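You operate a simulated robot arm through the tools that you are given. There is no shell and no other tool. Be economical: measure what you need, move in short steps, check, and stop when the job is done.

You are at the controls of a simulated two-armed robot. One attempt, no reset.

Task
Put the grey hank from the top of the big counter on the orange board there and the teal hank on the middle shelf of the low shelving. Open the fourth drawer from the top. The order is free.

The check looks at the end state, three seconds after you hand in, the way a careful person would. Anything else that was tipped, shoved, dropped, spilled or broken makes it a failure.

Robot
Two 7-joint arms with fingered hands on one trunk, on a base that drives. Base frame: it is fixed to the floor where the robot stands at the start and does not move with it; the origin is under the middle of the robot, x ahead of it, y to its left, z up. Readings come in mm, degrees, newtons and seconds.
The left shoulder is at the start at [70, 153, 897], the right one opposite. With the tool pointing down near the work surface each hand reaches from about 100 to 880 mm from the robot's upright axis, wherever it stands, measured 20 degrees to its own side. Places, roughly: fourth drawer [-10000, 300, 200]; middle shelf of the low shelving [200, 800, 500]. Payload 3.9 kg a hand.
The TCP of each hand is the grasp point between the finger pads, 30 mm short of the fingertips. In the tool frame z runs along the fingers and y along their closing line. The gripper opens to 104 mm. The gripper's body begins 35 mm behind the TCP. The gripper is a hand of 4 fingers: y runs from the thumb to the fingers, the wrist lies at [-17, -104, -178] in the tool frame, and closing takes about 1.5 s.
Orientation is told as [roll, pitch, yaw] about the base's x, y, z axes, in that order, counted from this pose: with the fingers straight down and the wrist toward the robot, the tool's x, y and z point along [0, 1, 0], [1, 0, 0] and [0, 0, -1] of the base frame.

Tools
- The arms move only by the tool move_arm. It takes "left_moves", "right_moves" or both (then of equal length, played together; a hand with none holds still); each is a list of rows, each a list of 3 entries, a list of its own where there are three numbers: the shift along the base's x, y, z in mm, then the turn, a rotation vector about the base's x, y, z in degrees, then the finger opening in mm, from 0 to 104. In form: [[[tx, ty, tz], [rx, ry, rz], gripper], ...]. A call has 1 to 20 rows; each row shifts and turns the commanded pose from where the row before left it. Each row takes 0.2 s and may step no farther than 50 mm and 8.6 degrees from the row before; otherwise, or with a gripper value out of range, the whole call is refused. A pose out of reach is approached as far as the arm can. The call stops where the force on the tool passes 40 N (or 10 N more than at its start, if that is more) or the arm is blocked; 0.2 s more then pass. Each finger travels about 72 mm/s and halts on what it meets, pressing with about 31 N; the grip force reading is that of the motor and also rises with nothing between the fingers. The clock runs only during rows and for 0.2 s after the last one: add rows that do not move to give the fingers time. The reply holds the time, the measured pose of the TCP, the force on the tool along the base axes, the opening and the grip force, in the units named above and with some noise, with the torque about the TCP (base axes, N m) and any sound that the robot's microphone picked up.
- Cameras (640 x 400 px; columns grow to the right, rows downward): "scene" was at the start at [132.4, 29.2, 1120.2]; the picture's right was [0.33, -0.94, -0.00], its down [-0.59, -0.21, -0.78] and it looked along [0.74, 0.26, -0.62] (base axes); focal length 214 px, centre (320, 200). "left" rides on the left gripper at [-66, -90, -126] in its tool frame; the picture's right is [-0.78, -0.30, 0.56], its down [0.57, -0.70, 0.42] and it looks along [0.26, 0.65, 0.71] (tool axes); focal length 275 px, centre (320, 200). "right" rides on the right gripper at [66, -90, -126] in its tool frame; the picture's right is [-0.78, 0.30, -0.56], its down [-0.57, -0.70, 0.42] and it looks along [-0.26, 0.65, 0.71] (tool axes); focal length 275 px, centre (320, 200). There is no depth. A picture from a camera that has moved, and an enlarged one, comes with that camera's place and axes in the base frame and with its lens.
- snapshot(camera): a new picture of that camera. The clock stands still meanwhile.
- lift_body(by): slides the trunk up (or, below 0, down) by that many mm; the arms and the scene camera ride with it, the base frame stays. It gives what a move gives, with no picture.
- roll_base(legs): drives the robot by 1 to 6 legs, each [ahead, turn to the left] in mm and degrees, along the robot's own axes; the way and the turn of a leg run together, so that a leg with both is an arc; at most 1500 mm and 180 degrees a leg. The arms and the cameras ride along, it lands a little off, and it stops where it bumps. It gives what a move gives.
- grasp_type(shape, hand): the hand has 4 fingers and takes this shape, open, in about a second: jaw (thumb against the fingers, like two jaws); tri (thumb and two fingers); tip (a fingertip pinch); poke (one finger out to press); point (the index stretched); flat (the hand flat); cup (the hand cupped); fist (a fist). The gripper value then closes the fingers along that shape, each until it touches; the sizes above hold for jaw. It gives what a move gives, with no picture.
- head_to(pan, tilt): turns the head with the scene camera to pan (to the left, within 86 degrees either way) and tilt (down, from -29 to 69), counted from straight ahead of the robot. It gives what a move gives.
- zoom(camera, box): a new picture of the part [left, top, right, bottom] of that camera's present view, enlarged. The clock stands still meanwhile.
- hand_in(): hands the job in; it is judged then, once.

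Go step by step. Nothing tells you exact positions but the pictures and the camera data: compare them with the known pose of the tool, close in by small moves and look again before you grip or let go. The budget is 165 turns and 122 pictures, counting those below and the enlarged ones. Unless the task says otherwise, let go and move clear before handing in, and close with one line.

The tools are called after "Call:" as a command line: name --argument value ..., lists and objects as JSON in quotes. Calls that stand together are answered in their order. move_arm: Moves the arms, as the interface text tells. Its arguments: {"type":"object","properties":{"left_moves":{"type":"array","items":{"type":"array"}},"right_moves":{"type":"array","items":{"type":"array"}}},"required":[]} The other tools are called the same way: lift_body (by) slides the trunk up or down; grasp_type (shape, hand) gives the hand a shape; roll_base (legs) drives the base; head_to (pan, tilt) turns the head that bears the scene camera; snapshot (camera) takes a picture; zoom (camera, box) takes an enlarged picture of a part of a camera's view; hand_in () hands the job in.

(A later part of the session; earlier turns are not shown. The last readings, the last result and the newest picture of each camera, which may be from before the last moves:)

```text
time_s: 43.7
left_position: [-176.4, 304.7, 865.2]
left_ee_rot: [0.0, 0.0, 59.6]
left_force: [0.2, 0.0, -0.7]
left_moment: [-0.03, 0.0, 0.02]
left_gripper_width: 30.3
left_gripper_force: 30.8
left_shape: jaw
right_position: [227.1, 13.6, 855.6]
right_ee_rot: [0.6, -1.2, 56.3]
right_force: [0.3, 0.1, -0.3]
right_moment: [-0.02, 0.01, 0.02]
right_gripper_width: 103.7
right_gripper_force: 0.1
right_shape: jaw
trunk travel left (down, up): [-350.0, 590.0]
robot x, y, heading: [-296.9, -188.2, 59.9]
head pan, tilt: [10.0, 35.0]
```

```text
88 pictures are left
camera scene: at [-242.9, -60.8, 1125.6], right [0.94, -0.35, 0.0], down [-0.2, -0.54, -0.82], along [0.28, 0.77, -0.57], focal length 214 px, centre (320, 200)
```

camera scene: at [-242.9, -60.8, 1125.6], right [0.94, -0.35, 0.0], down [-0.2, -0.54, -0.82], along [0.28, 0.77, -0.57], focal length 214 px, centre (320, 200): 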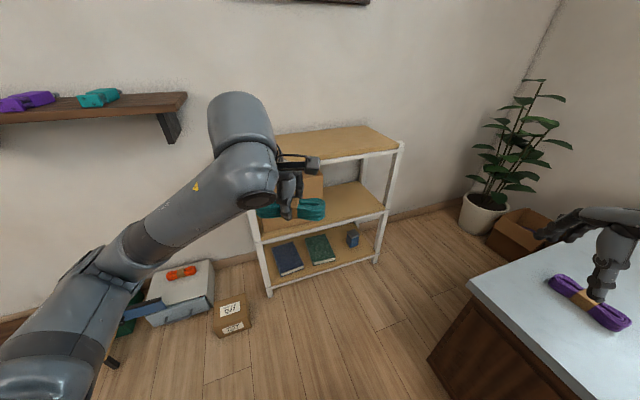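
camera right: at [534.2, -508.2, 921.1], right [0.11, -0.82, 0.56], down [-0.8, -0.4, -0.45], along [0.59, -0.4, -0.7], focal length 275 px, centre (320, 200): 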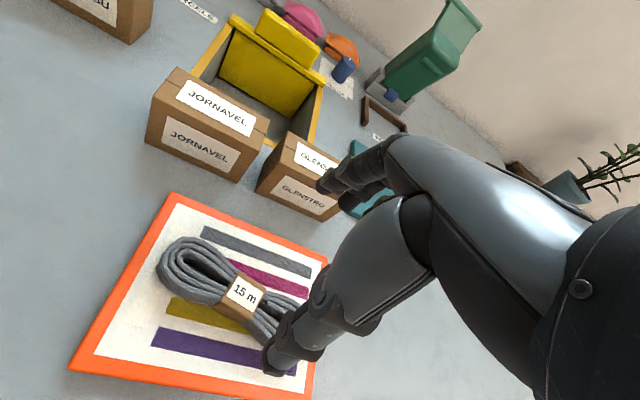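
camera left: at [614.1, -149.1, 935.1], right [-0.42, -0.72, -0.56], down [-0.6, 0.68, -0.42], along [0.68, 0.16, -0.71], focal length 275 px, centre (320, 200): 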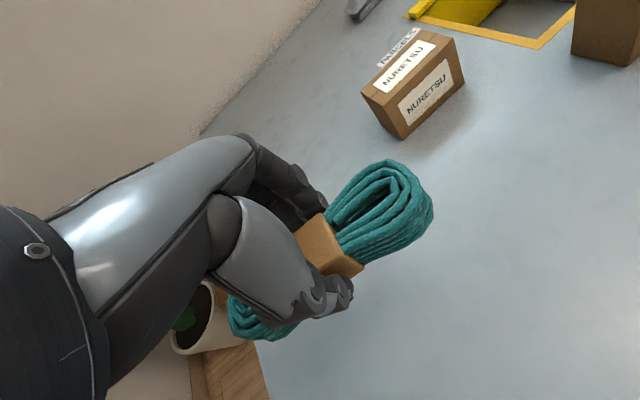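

The shelving is in full view. I'll zoom in on the shelving and on the teal thing on the wall shelf.

Call:
zoom --camera "scene" --box '[240, 110, 420, 300]'

Call:
zoom --camera "scene" --box '[0, 70, 200, 160]'

```text
2.11 times, centred on (330, 205) of scene
camera zoom: at [-242.9, -60.8, 1125.6], right [0.94, -0.35, 0.0], down [-0.2, -0.54, -0.82], along [0.28, 0.77, -0.57], focal length 452 px, centre (299, 190)
```

zoom: 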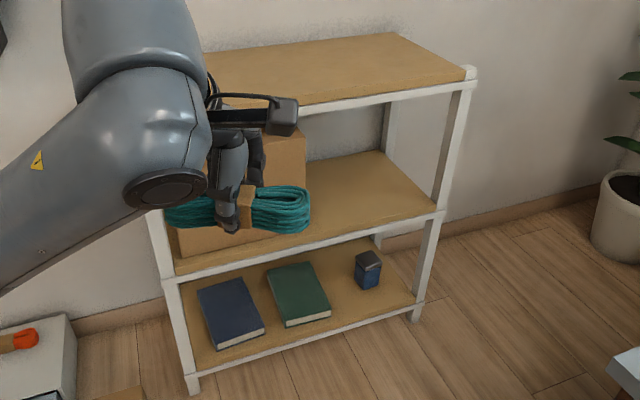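

```text
3.20 times, centred on (100, 115) of scene
camera zoom: at [-242.9, -60.8, 1125.6], right [0.94, -0.35, 0.0], down [-0.2, -0.54, -0.82], along [0.28, 0.77, -0.57], focal length 686 px, centre (1024, 472)
```

zoom: 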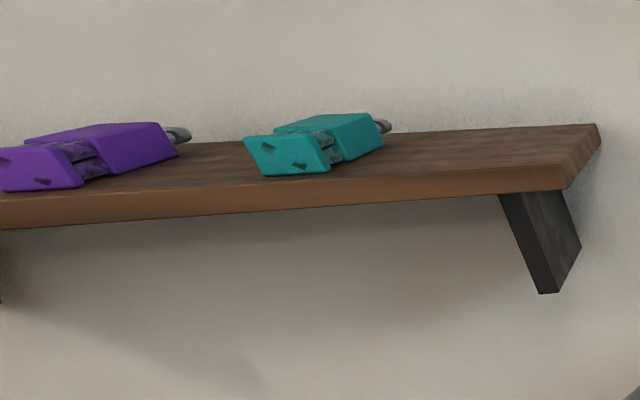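

Those are clamps, so the held hank is the right one. The middle shelf's top is at about z=412, free for x 80–400. I'll retract the left hand a bit, raise the right hand, and drive closer.

Call:
move_arm --left_moves '[[[-20, -35, 0], [0, 0, 0], 0], [[-20, -35, 0], [0, 0, 0], 0], [[0, 0, 0], [0, 0, 0], 0], [[0, 0, 0], [0, 0, 0], 0], [[0, 0, 0], [0, 0, 0], 0]]' --right_moves '[[[-20, -20, 35], [0, 0, 0], 104], [[-20, -20, 35], [0, 0, 0], 104], [[-20, -20, 35], [0, 0, 0], 104], [[-20, -20, 35], [0, 0, 0], 104], [[-20, -20, 35], [0, 0, 0], 104]]'

Call:
roll_base --legs '[[390, 0]]'

Call:
head_to --pan -45 --tilt 45

Call:
snapshot --camera "scene"

Call:
head_to --pan 10 --tilt 45

Call:
snapshot --camera "scene"

```text
time_s: 44.9
left_position: [-189.4, 276.4, 864.9]
left_ee_rot: [0.0, 0.0, 59.8]
left_force: [0.4, 0.4, -0.4]
left_moment: [-0.01, -0.01, 0.01]
left_gripper_width: 30.3
left_gripper_force: 31.0
left_shape: jaw
left hand out of reach, approached as far as the arm can: row 1, 2
right_position: [129.0, -83.9, 1032.0]
right_ee_rot: [0.6, -1.1, 56.3]
right_force: [0.0, 0.5, 0.9]
right_moment: [0.02, 0.01, -0.02]
right_gripper_width: 103.8
right_gripper_force: 0.0
right_shape: jaw
trunk travel left (down, up): [-350.0, 590.0]
robot x, y, heading: [-299.0, -187.3, 59.8]
head pan, tilt: [10.0, 35.0]
```

```text
time_s: 47.3
left_position: [6.8, 615.6, 864.8]
left_ee_rot: [0.0, -0.1, 59.9]
left_force: [1.2, 0.1, -1.9]
left_moment: [-0.02, -0.01, 0.0]
left_gripper_width: 30.3
left_gripper_force: 30.7
left_shape: jaw
right_position: [325.6, 255.5, 1031.8]
right_ee_rot: [0.6, -1.2, 56.4]
right_force: [0.1, 0.6, 0.3]
right_moment: [-0.02, 0.0, -0.01]
right_gripper_width: 103.9
right_gripper_force: 0.2
right_shape: jaw
trunk travel left (down, up): [-350.0, 590.0]
robot x, y, heading: [-105.1, 152.6, 59.9]
head pan, tilt: [10.0, 35.0]
```

```text
time_s: 48.6
left_position: [6.3, 615.8, 864.3]
left_ee_rot: [0.0, -0.1, 59.8]
left_force: [0.1, 0.5, -1.1]
left_moment: [-0.02, -0.03, 0.01]
left_gripper_width: 30.2
left_gripper_force: 31.2
left_shape: jaw
right_position: [326.1, 257.3, 1032.4]
right_ee_rot: [0.6, -1.2, 56.4]
right_force: [0.4, 0.1, -0.2]
right_moment: [0.04, 0.01, -0.01]
right_gripper_width: 104.0
right_gripper_force: 0.0
right_shape: jaw
trunk travel left (down, up): [-350.0, 590.0]
robot x, y, heading: [-104.6, 153.6, 59.7]
head pan, tilt: [-45.0, 45.0]
```

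```text
85 pictures are left
camera scene: at [1.7, 216.0, 1110.8], right [0.26, -0.97, 0.0], down [-0.68, -0.18, -0.71], along [0.68, 0.18, -0.71], focal length 214 px, centre (320, 200)
```

scene: 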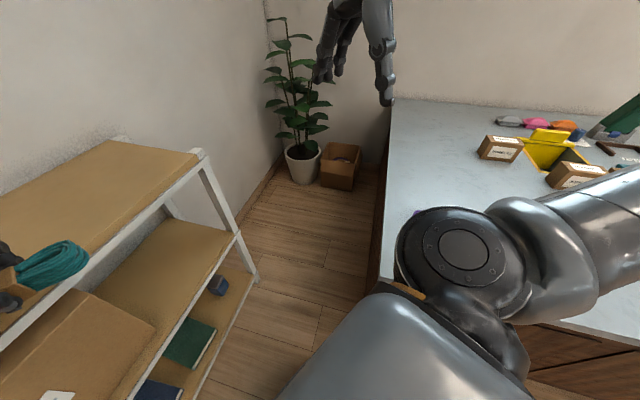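

```text
time_s: 49.8
left_position: [5.4, 615.5, 865.3]
left_ee_rot: [0.0, -0.1, 59.9]
left_force: [0.2, 0.1, -0.8]
left_moment: [-0.03, 0.0, 0.04]
left_gripper_width: 30.4
left_gripper_force: 30.7
left_shape: jaw
right_position: [325.6, 257.4, 1031.5]
right_ee_rot: [0.7, -1.1, 56.4]
right_force: [-0.8, -0.1, 0.7]
right_moment: [-0.01, -0.03, -0.04]
right_gripper_width: 103.7
right_gripper_force: 0.1
right_shape: jaw
trunk travel left (down, up): [-350.0, 590.0]
robot x, y, heading: [-103.9, 152.2, 59.9]
head pan, tilt: [10.0, 45.0]
```

```text
84 pictures are left
camera scene: at [-48.9, 271.4, 1110.8], right [0.94, -0.34, 0.0], down [-0.24, -0.66, -0.71], along [0.24, 0.66, -0.71], focal length 214 px, centre (320, 200)
```

scene: 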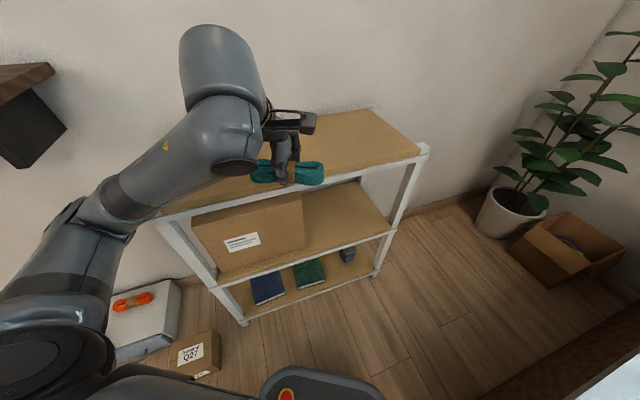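

The right elbow hangs over the counter edge, and the left arm is at its near limit. I'll raise the right hand high and back up a bit before lowering the trunk.

Call:
move_arm --right_moves '[[[0, 0, 45], [0, 0, 0], 104], [[0, 0, 45], [0, 0, 0], 104], [[0, 0, 45], [0, 0, 0], 104], [[0, 0, 45], [0, 0, 0], 104], [[0, 0, 45], [0, 0, 0], 104], [[0, 0, 45], [0, 0, 0], 104]]'

Call:
roll_base --legs '[[-100, 0]]'

Call:
head_to --pan -55 --tilt 35

Call:
snapshot --camera "scene"

```text
time_s: 51.2
left_position: [5.2, 615.2, 863.9]
left_ee_rot: [0.0, -0.1, 60.0]
left_force: [0.3, -0.3, 0.6]
left_moment: [-0.03, 0.01, -0.03]
left_gripper_width: 30.3
left_gripper_force: 31.3
left_shape: jaw
right_position: [313.7, 260.3, 1272.8]
right_ee_rot: [0.5, -1.4, 56.5]
right_force: [0.4, 0.4, -0.4]
right_moment: [0.03, 0.02, 0.02]
right_gripper_width: 103.7
right_gripper_force: 0.1
right_shape: jaw
right hand out of reach, approached as far as the arm can: row 6
trunk travel left (down, up): [-350.0, 590.0]
robot x, y, heading: [-103.3, 149.7, 59.9]
head pan, tilt: [10.0, 45.0]
```

```text
time_s: 52.4
left_position: [-44.0, 530.0, 866.1]
left_ee_rot: [0.1, 0.0, 59.9]
left_force: [-2.0, 0.2, -1.1]
left_moment: [-0.02, -0.01, 0.0]
left_gripper_width: 30.3
left_gripper_force: 30.9
left_shape: jaw
right_position: [265.4, 173.1, 1272.3]
right_ee_rot: [0.7, -1.4, 56.3]
right_force: [-0.4, -0.6, 0.5]
right_moment: [0.0, -0.05, -0.01]
right_gripper_width: 104.0
right_gripper_force: 0.1
right_shape: jaw
trunk travel left (down, up): [-350.0, 590.0]
robot x, y, heading: [-153.7, 63.3, 59.9]
head pan, tilt: [10.0, 45.0]
```

```text
time_s: 53.7
left_position: [-42.7, 530.6, 865.3]
left_ee_rot: [0.0, 0.0, 59.9]
left_force: [-0.3, -0.2, -1.4]
left_moment: [0.0, 0.03, 0.01]
left_gripper_width: 30.1
left_gripper_force: 31.2
left_shape: jaw
right_position: [266.5, 175.4, 1272.8]
right_ee_rot: [0.7, -1.4, 56.4]
right_force: [0.4, 0.1, -0.9]
right_moment: [-0.03, 0.03, 0.0]
right_gripper_width: 103.9
right_gripper_force: 0.0
right_shape: jaw
trunk travel left (down, up): [-350.0, 590.0]
robot x, y, heading: [-151.9, 65.6, 59.8]
head pan, tilt: [-55.0, 35.0]
```

```text
83 pictures are left
camera scene: at [-38.8, 117.0, 1125.6], right [0.09, -1.0, 0.0], down [-0.57, -0.05, -0.82], along [0.82, 0.07, -0.57], focal length 214 px, centre (320, 200)
```

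scene: 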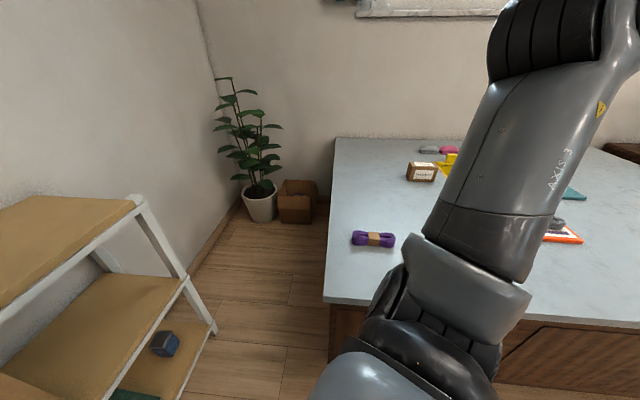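

The right arm is upright now. Lowering the trunk by 280.

Call:
lift_body --by -280

Call:
head_to --pan 0 --tilt 20

Call:
snapshot --camera "scene"

Call:
snapshot --camera "left"

```text
time_s: 56.5
left_position: [-43.6, 530.6, 584.1]
left_ee_rot: [0.0, 0.0, 60.0]
left_force: [-0.7, -0.6, -0.6]
left_moment: [-0.01, 0.02, 0.02]
left_gripper_width: 30.1
left_gripper_force: 31.2
left_shape: jaw
right_position: [266.4, 174.3, 992.6]
right_ee_rot: [0.7, -1.5, 56.4]
right_force: [1.0, -0.8, -0.7]
right_moment: [-0.03, -0.02, -0.02]
right_gripper_width: 103.6
right_gripper_force: 0.0
right_shape: jaw
trunk travel left (down, up): [-70.0, 870.0]
robot x, y, heading: [-153.4, 65.3, 59.9]
head pan, tilt: [-55.0, 35.0]
```

```text
time_s: 57.8
left_position: [-44.0, 529.6, 585.7]
left_ee_rot: [0.0, 0.1, 59.9]
left_force: [0.8, -0.8, -1.0]
left_moment: [0.0, 0.01, 0.02]
left_gripper_width: 30.2
left_gripper_force: 31.3
left_shape: jaw
right_position: [264.6, 175.0, 993.0]
right_ee_rot: [0.6, -1.4, 56.4]
right_force: [0.0, -0.4, 0.4]
right_moment: [0.02, -0.04, 0.02]
right_gripper_width: 103.9
right_gripper_force: 0.2
right_shape: jaw
trunk travel left (down, up): [-70.0, 870.0]
robot x, y, heading: [-150.7, 65.7, 60.0]
head pan, tilt: [0.0, 20.0]
```

```text
82 pictures are left
camera scene: at [-79.7, 190.0, 869.5], right [0.86, -0.5, 0.0], down [-0.17, -0.3, -0.94], along [0.47, 0.81, -0.34], focal length 214 px, centre (320, 200)
```

scene: 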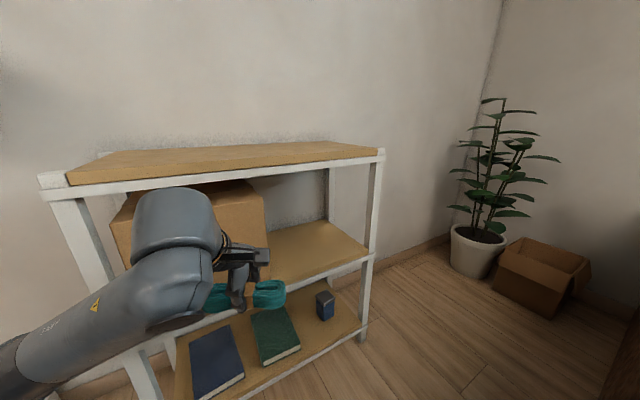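

```text
81 pictures are left
camera left: at [-32.5, 419.6, 710.8], right [0.52, -0.65, -0.56], down [-0.85, -0.32, -0.42], along [0.1, 0.69, -0.71], focal length 275 px, centre (320, 200)
```

left: 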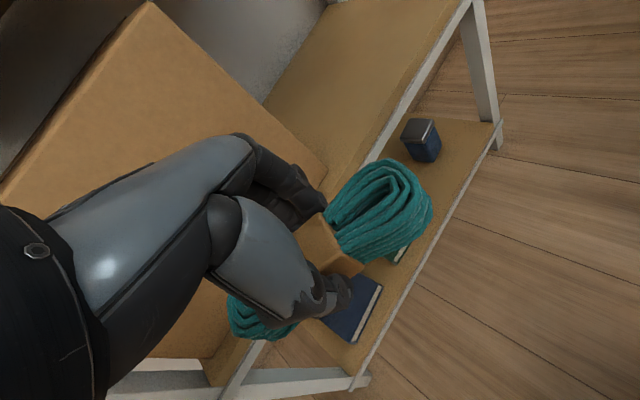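

The box's front face runs to x≈44 at y≈723, so there's room to its right. I'll move the hand in front of the opening at insertion height.

Call:
move_arm --left_moves '[[[35, 0, -20], [0, 0, 0], 0], [[35, 0, -20], [0, 0, 0], 0], [[35, 5, -20], [0, 0, 0], 0], [[35, 10, -20], [0, 0, 0], 0], [[35, 15, -15], [0, 0, 0], 0], [[35, 10, -15], [0, 0, 0], 0], [[0, 0, 0], [0, 0, 0], 0]]'

Call:
snapshot --camera "scene"

Call:
snapshot --camera "left"

```text
time_s: 59.4
left_position: [166.0, 569.4, 476.4]
left_ee_rot: [0.1, 0.1, 59.9]
left_force: [-0.4, -0.1, -0.9]
left_moment: [-0.01, -0.03, -0.02]
left_gripper_width: 30.2
left_gripper_force: 30.9
left_shape: jaw
right_position: [266.8, 174.1, 991.6]
right_ee_rot: [0.7, -1.5, 56.3]
right_force: [0.7, -0.2, -0.2]
right_moment: [0.02, -0.04, -0.03]
right_gripper_width: 103.8
right_gripper_force: 0.1
right_shape: jaw
trunk travel left (down, up): [-70.0, 870.0]
robot x, y, heading: [-150.9, 65.3, 59.6]
head pan, tilt: [0.0, 20.0]
```

```text
80 pictures are left
camera scene: at [-79.6, 190.0, 869.5], right [0.86, -0.5, 0.0], down [-0.17, -0.3, -0.94], along [0.47, 0.81, -0.34], focal length 214 px, centre (320, 200)
```

scene: 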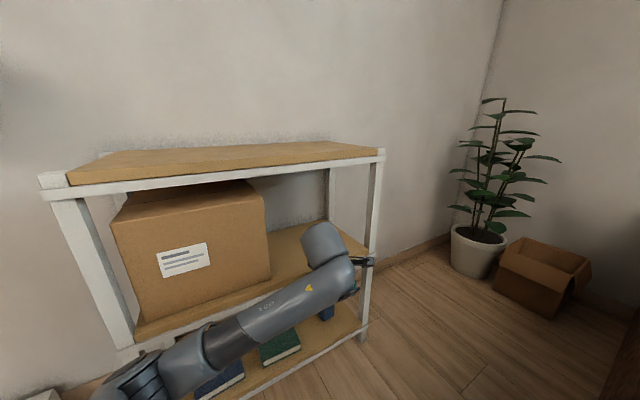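

```text
79 pictures are left
camera left: at [176.0, 458.5, 602.4], right [0.52, -0.65, -0.56], down [-0.85, -0.32, -0.42], along [0.1, 0.69, -0.71], focal length 275 px, centre (320, 200)
```

left: 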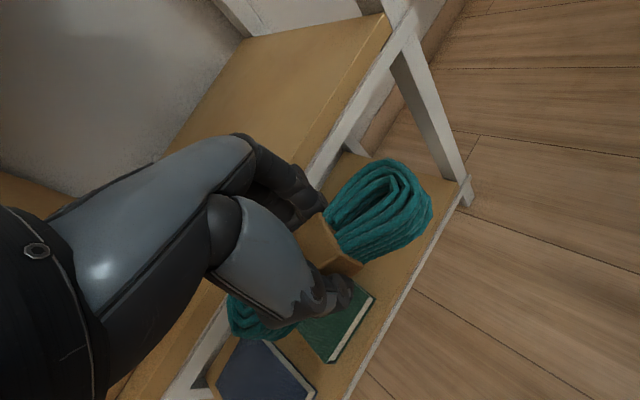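

Height is right: the hank's bottom is at about 442 and the shelf at about 412. Inserting.

Call:
move_arm --left_moves '[[[12, 40, 0], [0, 0, 0], 0], [[12, 40, 0], [0, 0, 0], 0], [[12, 40, 0], [0, 0, 0], 0], [[12, 40, 0], [0, 0, 0], 0], [[0, 0, 0], [0, 0, 0], 0]]'

Call:
snapshot --camera "scene"

Call:
snapshot --camera "left"

```text
time_s: 60.0
left_position: [197.0, 636.4, 483.6]
left_ee_rot: [-0.5, -0.2, 58.5]
left_force: [-10.7, -27.0, 16.0]
left_moment: [-0.37, 0.61, 0.62]
left_gripper_width: 33.4
left_gripper_force: 30.4
left_shape: jaw
right_position: [263.6, 168.8, 993.8]
right_ee_rot: [0.6, -1.6, 56.2]
right_force: [-0.3, -0.4, 0.7]
right_moment: [0.0, -0.02, 0.01]
right_gripper_width: 103.7
right_gripper_force: 0.0
right_shape: jaw
trunk travel left (down, up): [-70.0, 870.0]
robot x, y, heading: [-152.9, 63.1, 60.0]
head pan, tilt: [0.0, 20.0]
stopped in row 3 (left hand): the force on the tool passed its limit (the readings are from after the stop); the commanded pose is now the measured one
```

```text
78 pictures are left
camera scene: at [-81.4, 185.8, 870.4], right [0.86, -0.51, 0.0], down [-0.17, -0.29, -0.94], along [0.48, 0.81, -0.34], focal length 214 px, centre (320, 200)
```

scene: 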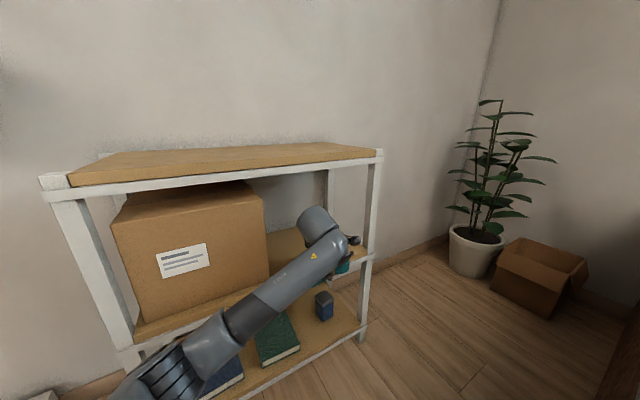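

```text
77 pictures are left
camera left: at [203.7, 525.8, 608.4], right [0.51, -0.66, -0.55], down [-0.85, -0.3, -0.43], along [0.12, 0.69, -0.71], focal length 275 px, centre (320, 200)
```

left: 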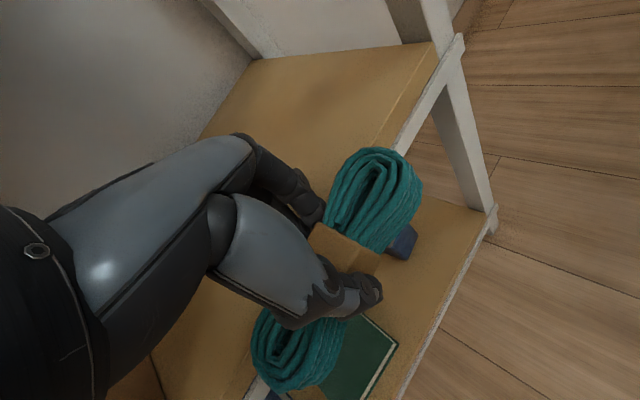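

The hank touched the shelf's front edge, so the shelf is higher than I estimated. I'll back off and measure again.

Call:
move_arm --left_moves '[[[-12, -40, 2], [0, 0, 0], 0], [[-12, -40, 20], [0, 0, 0], 0], [[0, 0, 15], [0, 0, 0], 0]]'

Call:
zoom --camera "scene" --box '[260, 130, 400, 350]'

Call:
snapshot --camera "left"

```text
time_s: 60.8
left_position: [175.5, 562.3, 514.3]
left_ee_rot: [-0.2, 0.2, 58.9]
left_force: [-0.1, 0.6, -0.3]
left_moment: [0.02, 0.01, 0.01]
left_gripper_width: 30.2
left_gripper_force: 31.2
left_shape: jaw
right_position: [265.5, 171.8, 992.9]
right_ee_rot: [0.6, -1.4, 56.2]
right_force: [0.3, -0.1, -0.3]
right_moment: [-0.01, 0.02, -0.01]
right_gripper_width: 103.7
right_gripper_force: 0.0
right_shape: jaw
trunk travel left (down, up): [-70.0, 870.0]
robot x, y, heading: [-151.5, 64.1, 59.4]
head pan, tilt: [0.0, 20.0]
```

```text
1.82 times, centred on (330, 240) of scene
camera zoom: at [-79.4, 189.1, 869.4], right [0.86, -0.51, 0.0], down [-0.17, -0.3, -0.94], along [0.47, 0.81, -0.34], focal length 390 px, centre (302, 127)
```

zoom: 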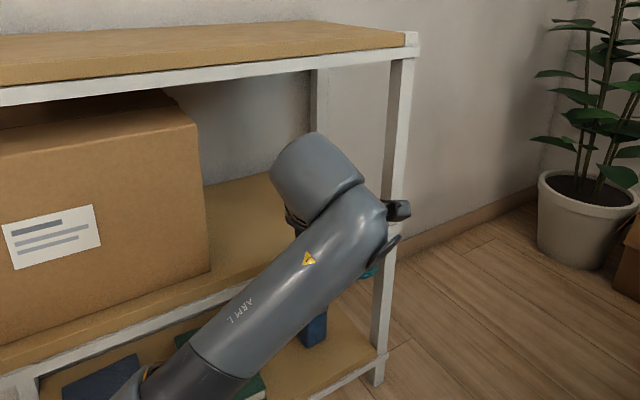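

```text
75 pictures are left
camera left: at [183.0, 452.3, 639.8], right [0.51, -0.66, -0.55], down [-0.85, -0.31, -0.43], along [0.11, 0.69, -0.72], focal length 275 px, centre (320, 200)
```

left: 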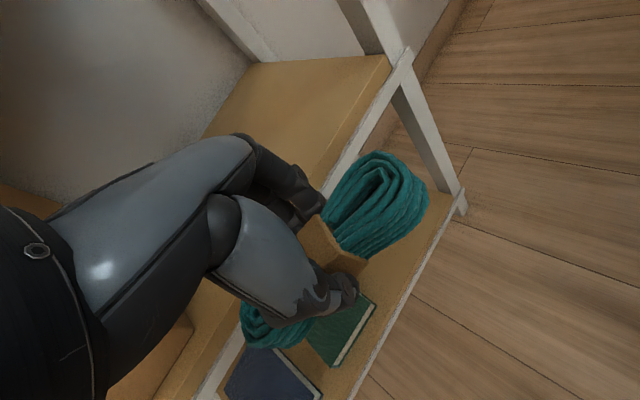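

I'll zoom in on the shelf front to separate the wood from the rail.

Call:
zoom --camera "scene" --box '[240, 240, 340, 320]'

Call:
zoom --camera "scene" --box '[330, 130, 400, 280]'

```text
5.00 times, centred on (290, 280) of scene
camera zoom: at [-79.4, 189.1, 869.4], right [0.86, -0.51, 0.0], down [-0.17, -0.3, -0.94], along [0.47, 0.81, -0.34], focal length 1072 px, centre (470, -200)
```

zoom: 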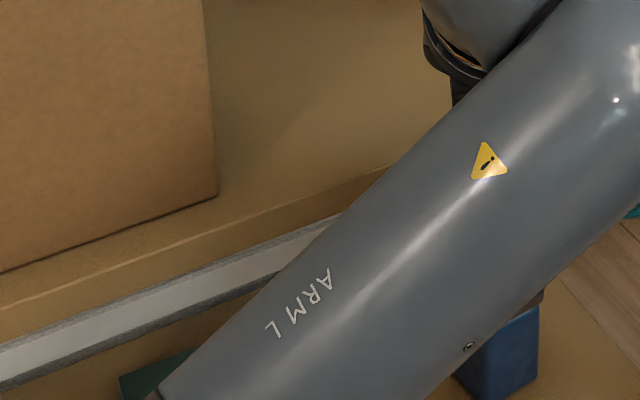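

```text
2.67 times, centred on (365, 205) of scene
camera zoom: at [-79.4, 189.1, 869.4], right [0.86, -0.51, 0.0], down [-0.17, -0.3, -0.94], along [0.47, 0.81, -0.34], focal length 572 px, centre (200, 187)
```

zoom: 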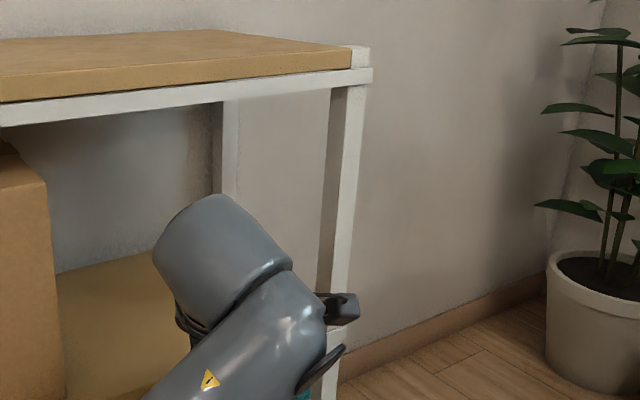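

The wood top is at about z=442 and the underside above at about 755. At TCP z≈506 both clear, so I'll insert again.

Call:
move_arm --left_moves '[[[7, 20, -8], [0, 0, 0], 0], [[7, 35, 0], [0, 0, 0], 0], [[7, 35, 0], [0, 0, 0], 0], [[7, 35, 0], [0, 0, 0], 0], [[6, 35, 0], [0, 0, 0], 0], [[6, 35, 0], [0, 0, 0], 0], [[0, 0, 0], [0, 0, 0], 0]]'

Call:
snapshot --camera "scene"

Call:
snapshot --camera "left"

```text
time_s: 62.4
left_position: [212.8, 755.3, 504.0]
left_ee_rot: [-0.4, 0.1, 58.8]
left_force: [0.1, 0.7, -1.3]
left_moment: [0.0, 0.02, -0.01]
left_gripper_width: 30.3
left_gripper_force: 31.0
left_shape: jaw
right_position: [265.7, 173.0, 992.8]
right_ee_rot: [0.7, -1.4, 56.1]
right_force: [0.4, 0.9, 0.8]
right_moment: [0.01, -0.01, 0.01]
right_gripper_width: 103.9
right_gripper_force: 0.0
right_shape: jaw
trunk travel left (down, up): [-70.0, 870.0]
robot x, y, heading: [-150.5, 61.6, 59.3]
head pan, tilt: [0.0, 20.0]
```

```text
72 pictures are left
camera scene: at [-79.4, 189.2, 869.5], right [0.86, -0.51, 0.0], down [-0.17, -0.3, -0.94], along [0.47, 0.81, -0.34], focal length 214 px, centre (320, 200)
```

scene: 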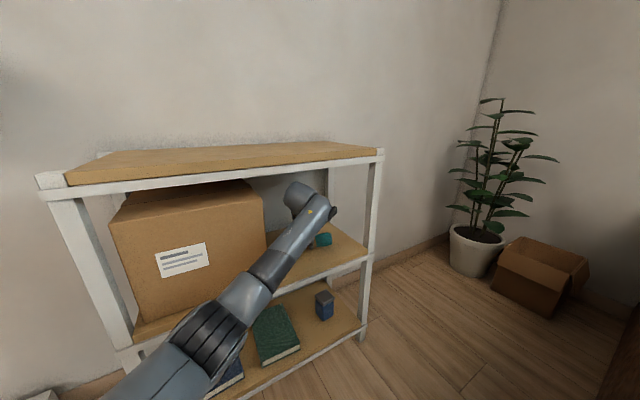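

```text
71 pictures are left
camera left: at [221.3, 645.7, 631.1], right [0.51, -0.66, -0.55], down [-0.85, -0.31, -0.43], along [0.11, 0.69, -0.72], focal length 275 px, centre (320, 200)
```

left: 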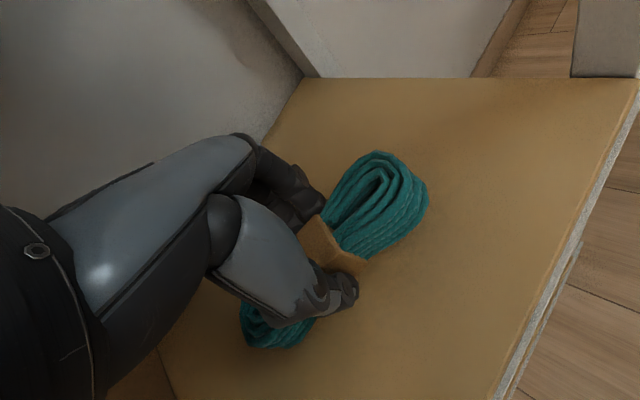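

It's inside with no contact. I'll go 30 mm deeper, then lower.

Call:
move_arm --left_moves '[[[5, 30, 0], [0, 0, 0], 0], [[0, 0, -10], [0, 0, 0], 0], [[0, 0, -10], [0, 0, 0], 0], [[0, 0, 0], [0, 0, 0], 0]]'

Call:
snapshot --camera "left"

```text
time_s: 63.4
left_position: [217.1, 784.9, 492.1]
left_ee_rot: [-0.4, -0.7, 58.7]
left_force: [1.9, 1.6, 24.3]
left_moment: [0.15, 0.09, 0.0]
left_gripper_width: 31.8
left_gripper_force: 30.9
left_shape: jaw
right_position: [263.6, 169.1, 993.8]
right_ee_rot: [0.8, -1.6, 56.1]
right_force: [0.0, 1.0, -0.7]
right_moment: [0.0, -0.02, 0.04]
right_gripper_width: 103.7
right_gripper_force: 0.0
right_shape: jaw
trunk travel left (down, up): [-70.0, 870.0]
robot x, y, heading: [-152.7, 67.3, 59.5]
head pan, tilt: [0.0, 20.0]
```

```text
70 pictures are left
camera left: at [225.0, 673.7, 617.5], right [0.52, -0.65, -0.56], down [-0.85, -0.3, -0.44], along [0.12, 0.7, -0.71], focal length 275 px, centre (320, 200)
```

left: 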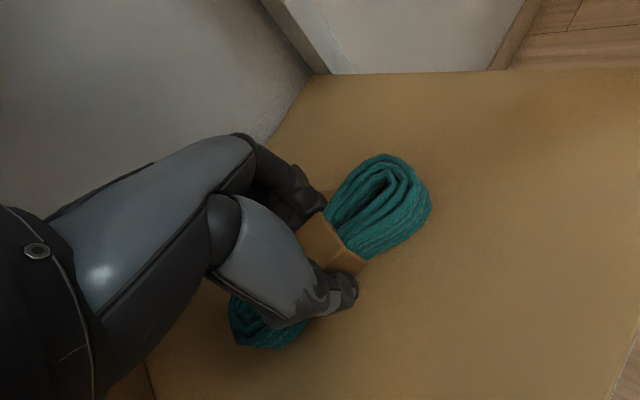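

The shelf is in contact at TCP z≈491. I'll ease the pressure and let go.

Call:
move_arm --left_moves '[[[0, 0, 6], [0, 0, 0], 0], [[0, 0, 1], [0, 0, 0], 30], [[0, 0, 1], [0, 0, 0], 60], [[0, 0, 0], [0, 0, 0], 104], [[0, 0, 0], [0, 0, 0], 104], [[0, 0, 0], [0, 0, 0], 104], [[0, 0, 0], [0, 0, 0], 104], [[0, 0, 0], [0, 0, 0], 104]]'

Call:
snapshot --camera "left"

Call:
zoom --camera "scene" --box '[250, 130, 390, 280]'

```text
time_s: 65.2
left_position: [216.3, 784.4, 492.9]
left_ee_rot: [-0.4, 0.0, 58.9]
left_force: [0.1, 0.4, -0.2]
left_moment: [0.02, -0.02, -0.02]
left_gripper_width: 103.7
left_gripper_force: 0.0
left_shape: jaw
right_position: [267.3, 172.8, 992.6]
right_ee_rot: [0.8, -1.3, 56.1]
right_force: [-0.1, -0.2, -0.8]
right_moment: [0.02, 0.01, -0.02]
right_gripper_width: 103.8
right_gripper_force: 0.1
right_shape: jaw
trunk travel left (down, up): [-70.0, 870.0]
robot x, y, heading: [-150.6, 64.2, 59.3]
head pan, tilt: [0.0, 20.0]
```

```text
69 pictures are left
camera left: at [225.0, 675.2, 619.3], right [0.51, -0.66, -0.55], down [-0.85, -0.31, -0.43], along [0.11, 0.69, -0.72], focal length 275 px, centre (320, 200)
```

left: 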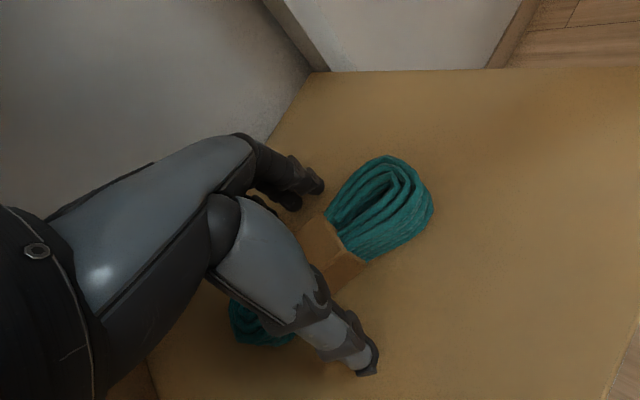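

```text
2.67 times, centred on (320, 205) of scene
camera zoom: at [-79.5, 189.1, 869.5], right [0.86, -0.51, 0.0], down [-0.17, -0.3, -0.94], along [0.47, 0.81, -0.34], focal length 572 px, centre (320, 187)
```

zoom: 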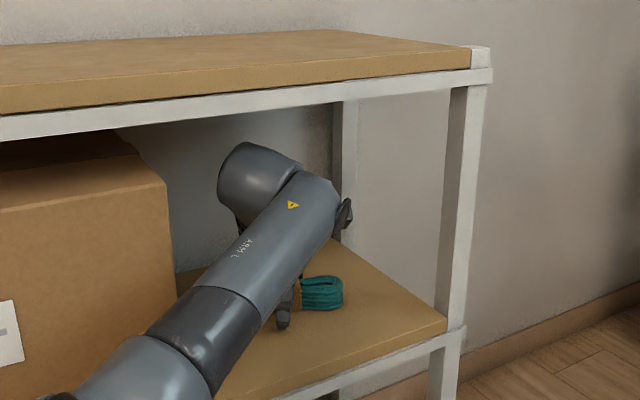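

It's released. To clear the hank under the upper shelf, I'll raise the hand while tilting the fingers forward so the wrist drops.

Call:
move_arm --left_moves '[[[0, 0, 7], [3.4, -2.05, 0], 104], [[0, 0, 7], [3.4, -2.05, 0], 104], [[0, 0, 6], [3.4, -2.05, 0], 104], [[0, 0, 6], [3.4, -2.05, 0], 104], [[0, 0, 6], [3.4, -2.05, 0], 104], [[0, 0, 6], [3.4, -2.05, 0], 104], [[0, 0, 6], [3.4, -2.05, 0], 104], [[0, 0, 6], [3.4, -2.05, 0], 104], [[0, 0, 0], [0, 0, 0], 104]]'

Call:
snapshot --camera "left"

Call:
zoom --camera "scene" --box '[250, 130, 390, 280]'

```text
time_s: 67.2
left_position: [216.0, 786.6, 544.3]
left_ee_rot: [-0.3, -31.7, 58.9]
left_force: [-0.2, 0.2, -1.0]
left_moment: [0.01, 0.0, -0.01]
left_gripper_width: 103.6
left_gripper_force: 0.1
left_shape: jaw
right_position: [265.1, 170.6, 993.1]
right_ee_rot: [0.7, -1.3, 56.2]
right_force: [-0.1, -0.7, 0.1]
right_moment: [-0.03, 0.04, 0.01]
right_gripper_width: 103.6
right_gripper_force: 0.1
right_shape: jaw
trunk travel left (down, up): [-70.0, 870.0]
robot x, y, heading: [-153.6, 65.9, 59.5]
head pan, tilt: [0.0, 20.0]
```

```text
67 pictures are left
camera left: at [197.0, 630.6, 603.6], right [0.69, -0.37, -0.63], down [-0.68, -0.02, -0.73], along [0.26, 0.93, -0.27], focal length 275 px, centre (320, 200)
```

left: 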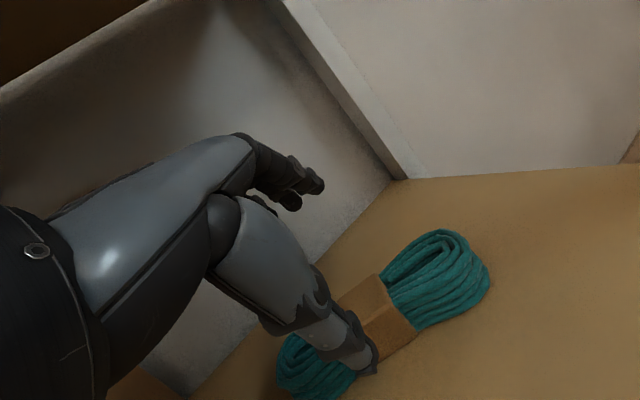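

```text
2.67 times, centred on (320, 205) of scene
camera zoom: at [-79.5, 189.1, 869.5], right [0.86, -0.51, 0.0], down [-0.17, -0.3, -0.94], along [0.47, 0.81, -0.34], focal length 572 px, centre (320, 187)
```

zoom: 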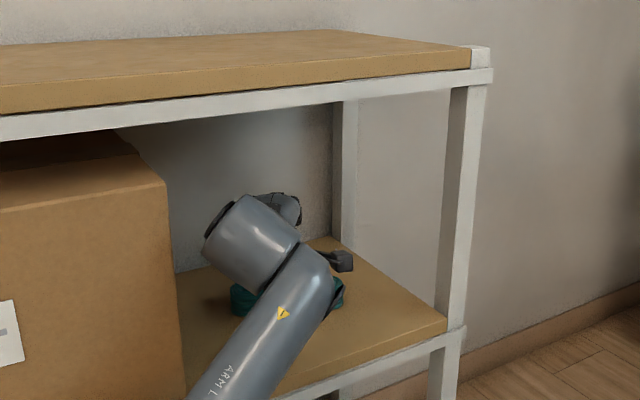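

The fingers clear the hank. A bit more height, then I'll retreat straight out.

Call:
move_arm --left_moves '[[[0, 0, 12], [0, 0, 0], 104], [[0, 0, 12], [0, 0, 0], 104], [[-5, -35, 0], [0, 0, 0], 104], [[-5, -35, 0], [0, 0, 0], 104], [[-5, -35, 0], [0, 0, 0], 104], [[-5, -35, 0], [0, 0, 0], 104], [[-8, -35, 0], [0, 0, 0], 104], [[-10, -35, 0], [0, 0, 0], 104], [[-10, -35, 0], [0, 0, 0], 104]]'

Call:
snapshot --camera "left"

Call:
snapshot --camera "scene"

```text
time_s: 69.4
left_position: [155.7, 564.1, 571.5]
left_ee_rot: [4.1, -34.0, 59.1]
left_force: [-1.0, 0.4, -0.1]
left_moment: [0.0, -0.03, 0.01]
left_gripper_width: 103.8
left_gripper_force: 0.0
left_shape: jaw
right_position: [266.7, 173.5, 992.9]
right_ee_rot: [0.7, -1.4, 56.2]
right_force: [-0.9, 0.2, -0.3]
right_moment: [0.01, 0.02, 0.02]
right_gripper_width: 103.8
right_gripper_force: 0.1
right_shape: jaw
trunk travel left (down, up): [-70.0, 870.0]
robot x, y, heading: [-153.0, 64.9, 59.8]
head pan, tilt: [0.0, 20.0]
stopped in row 9 (left hand): the arm was blocked; the commanded pose is now the measured one
```

```text
65 pictures are left
camera left: at [146.5, 404.6, 622.4], right [0.68, -0.29, -0.67], down [-0.7, -0.01, -0.71], along [0.2, 0.96, -0.21], focal length 275 px, centre (320, 200)
```

left: 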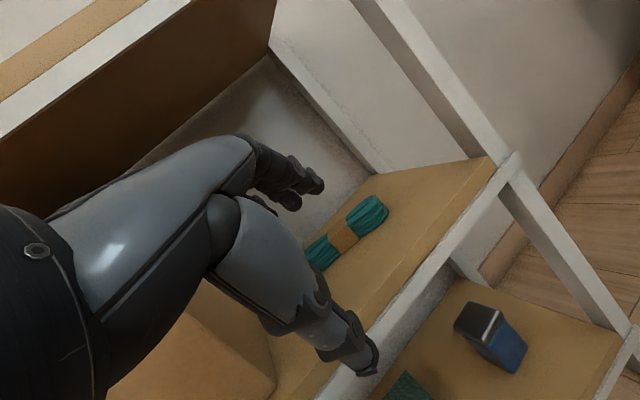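

```text
64 pictures are left
camera scene: at [-79.6, 189.2, 869.5], right [0.86, -0.51, 0.0], down [-0.17, -0.3, -0.94], along [0.47, 0.81, -0.34], focal length 214 px, centre (320, 200)
```

scene: 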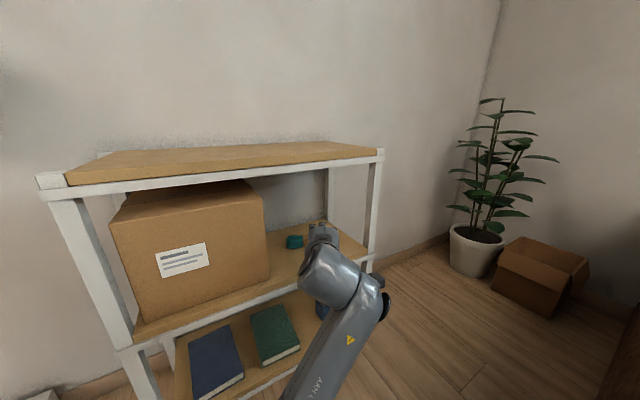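

The teal hank lies on the middle shelf. I'll back away, raise the trunk and check it.

Call:
roll_base --legs '[[-300, 0]]'

Call:
lift_body --by 130

Call:
snapshot --camera "scene"

```text
time_s: 71.5
left_position: [11.1, 306.8, 571.9]
left_ee_rot: [4.2, -33.9, 58.4]
left_force: [0.2, 0.4, 1.0]
left_moment: [0.04, 0.0, -0.01]
left_gripper_width: 103.6
left_gripper_force: 0.0
left_shape: jaw
right_position: [115.8, -86.3, 992.8]
right_ee_rot: [0.8, -1.5, 55.7]
right_force: [-0.4, 0.4, 0.6]
right_moment: [-0.03, -0.01, 0.0]
right_gripper_width: 104.0
right_gripper_force: 0.0
right_shape: jaw
trunk travel left (down, up): [-70.0, 870.0]
robot x, y, heading: [-306.2, -188.1, 59.1]
head pan, tilt: [0.0, 20.0]
```

```text
time_s: 73.0
left_position: [10.0, 307.1, 700.6]
left_ee_rot: [4.3, -33.8, 58.6]
left_force: [0.2, -0.1, -0.1]
left_moment: [0.02, 0.03, -0.02]
left_gripper_width: 103.5
left_gripper_force: 0.1
left_shape: jaw
right_position: [116.2, -86.0, 1122.6]
right_ee_rot: [0.8, -1.4, 55.7]
right_force: [-0.2, -0.2, 0.3]
right_moment: [-0.03, -0.01, 0.02]
right_gripper_width: 103.6
right_gripper_force: 0.0
right_shape: jaw
trunk travel left (down, up): [-200.0, 740.0]
robot x, y, heading: [-304.7, -187.1, 59.1]
head pan, tilt: [0.0, 20.0]
```

```text
63 pictures are left
camera scene: at [-229.1, -66.6, 999.4], right [0.86, -0.51, 0.0], down [-0.18, -0.29, -0.94], along [0.48, 0.81, -0.34], focal length 214 px, centre (320, 200)
```

scene: 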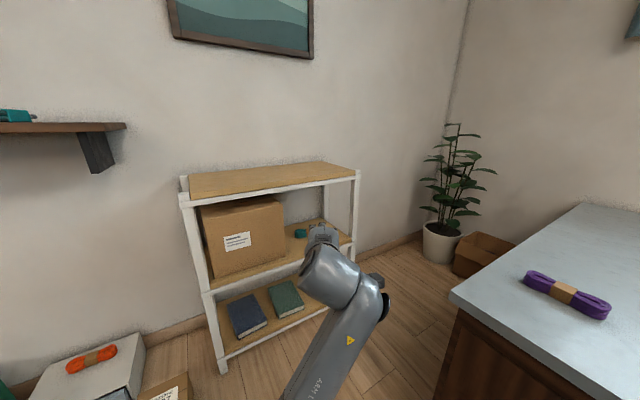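

The teal hank is placed and the shelf's other items are undisturbed. Now I'll turn towards the far side of the room where the drawer is and look.

Call:
roll_base --legs '[[0, 121]]'

Call:
head_to --pan 0 --tilt 10

Call:
snapshot --camera "scene"

```text
time_s: 78.6
left_position: [-892.1, -216.9, 700.7]
left_ee_rot: [4.2, -33.9, -176.4]
left_force: [-0.1, -0.1, 0.3]
left_moment: [0.02, -0.01, 0.03]
left_gripper_width: 103.7
left_gripper_force: 0.1
left_shape: jaw
right_position: [-629.1, 94.3, 1122.1]
right_ee_rot: [0.8, -1.5, -179.4]
right_force: [0.8, 0.3, 0.4]
right_moment: [-0.04, 0.01, 0.02]
right_gripper_width: 103.6
right_gripper_force: 0.1
right_shape: jaw
trunk travel left (down, up): [-200.0, 740.0]
robot x, y, heading: [-304.4, -188.2, -176.0]
head pan, tilt: [0.0, 20.0]
```

```text
time_s: 79.4
left_position: [-890.4, -217.5, 702.2]
left_ee_rot: [4.3, -34.1, -176.4]
left_force: [0.1, 0.0, 0.9]
left_moment: [0.0, -0.02, -0.01]
left_gripper_width: 104.0
left_gripper_force: 0.0
left_shape: jaw
right_position: [-629.5, 95.3, 1123.4]
right_ee_rot: [0.7, -1.5, -179.4]
right_force: [-0.3, -0.2, 0.1]
right_moment: [-0.04, 0.01, 0.01]
right_gripper_width: 103.7
right_gripper_force: 0.0
right_shape: jaw
trunk travel left (down, up): [-200.0, 740.0]
robot x, y, heading: [-303.4, -186.4, -175.9]
head pan, tilt: [0.0, 10.0]
```

```text
62 pictures are left
camera scene: at [-445.5, -199.5, 1015.7], right [-0.07, 1.0, 0.0], down [0.17, 0.01, -0.98], along [-0.98, -0.07, -0.17], focal length 214 px, centre (320, 200)
```

scene: 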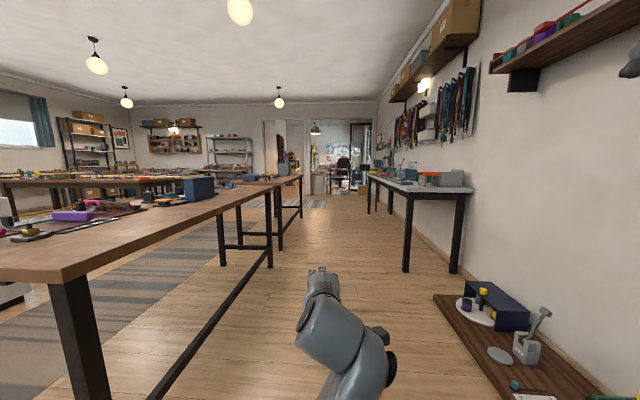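

There's an aisle ahead leading to an opening at the far end. Zooming in on it.

Call:
zoom --camera "scene" --box '[250, 110, 400, 210]'

```text
4.00 times, centred on (325, 160) of scene
camera zoom: at [-445.5, -199.5, 1015.7], right [-0.07, 1.0, 0.0], down [0.17, 0.01, -0.98], along [-0.98, -0.07, -0.17], focal length 858 px, centre (300, 360)
```

zoom: 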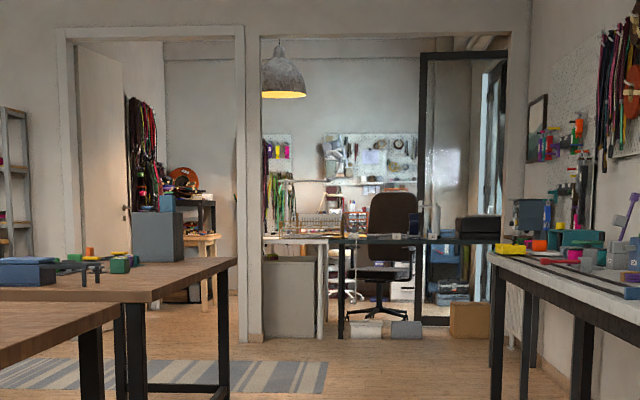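

The far opening is at about x=−7200, with a desk just behind it. I'll drive down the aisle in steps.

Call:
roll_base --legs '[[0, -7], [1500, 0], [1000, 0]]'

Call:
snapshot --camera "scene"

```text
time_s: 92.3
left_position: [-3414.8, -68.9, 702.5]
left_ee_rot: [4.2, -33.8, 177.6]
left_force: [0.0, 0.0, -0.6]
left_moment: [-0.03, 0.0, -0.02]
left_gripper_width: 103.9
left_gripper_force: 0.0
left_shape: jaw
right_position: [-3124.6, 214.5, 1122.5]
right_ee_rot: [0.7, -1.4, 174.8]
right_force: [0.0, -0.3, -0.3]
right_moment: [0.0, -0.01, -0.04]
right_gripper_width: 103.9
right_gripper_force: 0.1
right_shape: jaw
trunk travel left (down, up): [-200.0, 740.0]
robot x, y, heading: [-2828.9, -104.7, 178.0]
head pan, tilt: [0.0, 10.0]
```

```text
60 pictures are left
camera scene: at [-2971.3, -97.5, 1015.8], right [0.03, 1.0, 0.0], down [0.17, -0.01, -0.98], along [-0.98, 0.03, -0.17], focal length 214 px, centre (320, 200)
```

scene: 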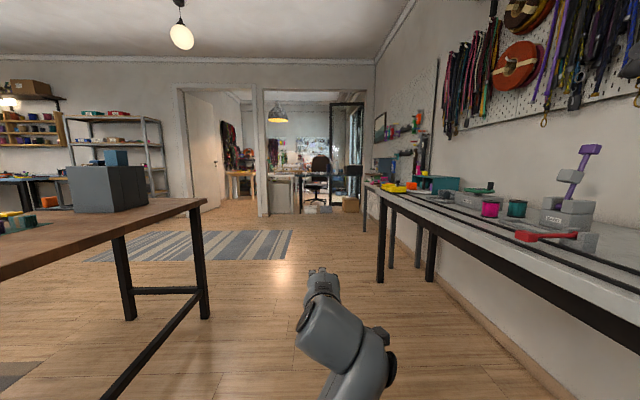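

Still clear ahead. Continuing.

Call:
roll_base --legs '[[0, 2], [1500, 0], [1300, 0]]'

Call:
snapshot --camera "scene"

Call:
zoom --camera "scene" --box '[220, 100, 420, 240]'

```text
time_s: 105.9
left_position: [-6145.9, 65.8, 701.6]
left_ee_rot: [4.2, -34.0, 174.9]
left_force: [-0.2, 0.7, 0.1]
left_moment: [-0.03, 0.02, -0.01]
left_gripper_width: 103.9
left_gripper_force: 0.1
left_shape: jaw
right_position: [-5840.9, 336.1, 1123.2]
right_ee_rot: [0.7, -1.4, 172.1]
right_force: [0.0, -1.2, -0.4]
right_moment: [-0.04, -0.03, 0.02]
right_gripper_width: 103.8
right_gripper_force: 0.1
right_shape: jaw
trunk travel left (down, up): [-200.0, 740.0]
robot x, y, heading: [-5563.0, 6.8, 175.3]
head pan, tilt: [0.0, 10.0]
```

```text
59 pictures are left
camera scene: at [-5702.4, 18.0, 1015.8], right [0.08, 1.0, 0.0], down [0.17, -0.01, -0.98], along [-0.98, 0.08, -0.17], focal length 214 px, centre (320, 200)
```

scene: 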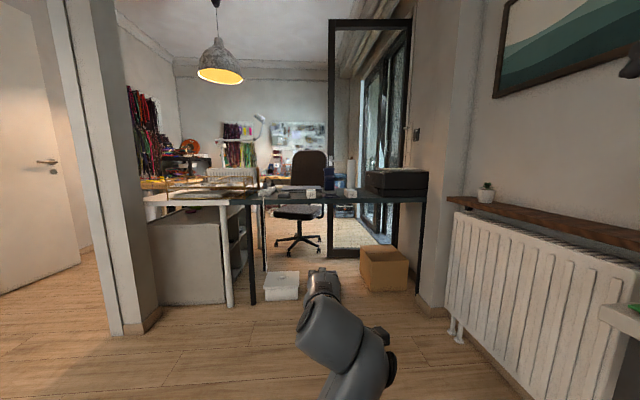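

```text
2.86 times, centred on (320, 170) of scene
camera zoom: at [-5702.4, 18.0, 1015.8], right [0.08, 1.0, 0.0], down [0.17, -0.01, -0.98], along [-0.98, 0.08, -0.17], focal length 613 px, centre (320, 286)
```

zoom: 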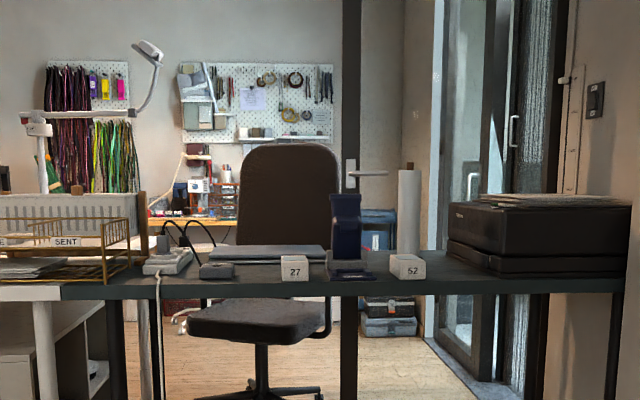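

A desk blocks this opening, so I'll look at the left doorway.

Call:
head_to --pan 60 --tilt 20

Call:
snapshot --camera "scene"

```text
time_s: 107.2
left_position: [-6145.1, 65.7, 700.3]
left_ee_rot: [4.3, -34.0, 175.0]
left_force: [-0.4, -0.1, -0.5]
left_moment: [0.01, 0.0, 0.02]
left_gripper_width: 103.5
left_gripper_force: 0.0
left_shape: jaw
right_position: [-5840.2, 336.5, 1122.2]
right_ee_rot: [0.7, -1.5, 172.1]
right_force: [0.6, -0.2, -0.4]
right_moment: [0.0, 0.01, -0.01]
right_gripper_width: 103.8
right_gripper_force: 0.0
right_shape: jaw
trunk travel left (down, up): [-200.0, 740.0]
robot x, y, heading: [-5557.8, 3.5, 175.5]
head pan, tilt: [60.0, 20.0]
```

```text
57 pictures are left
camera scene: at [-5662.3, -66.0, 999.5], right [-0.82, 0.57, 0.0], down [0.19, 0.28, -0.94], along [-0.53, -0.77, -0.34], focal length 214 px, centre (320, 200)
```

scene: 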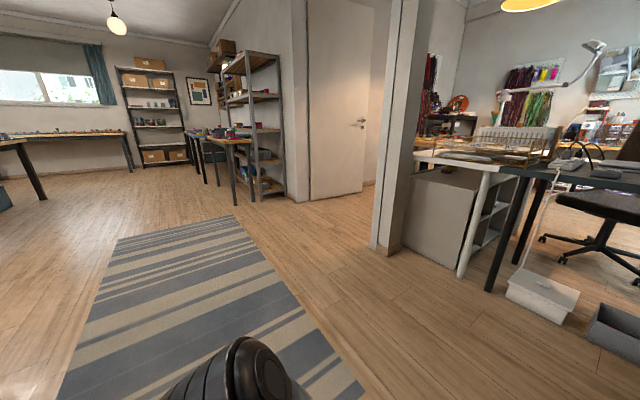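

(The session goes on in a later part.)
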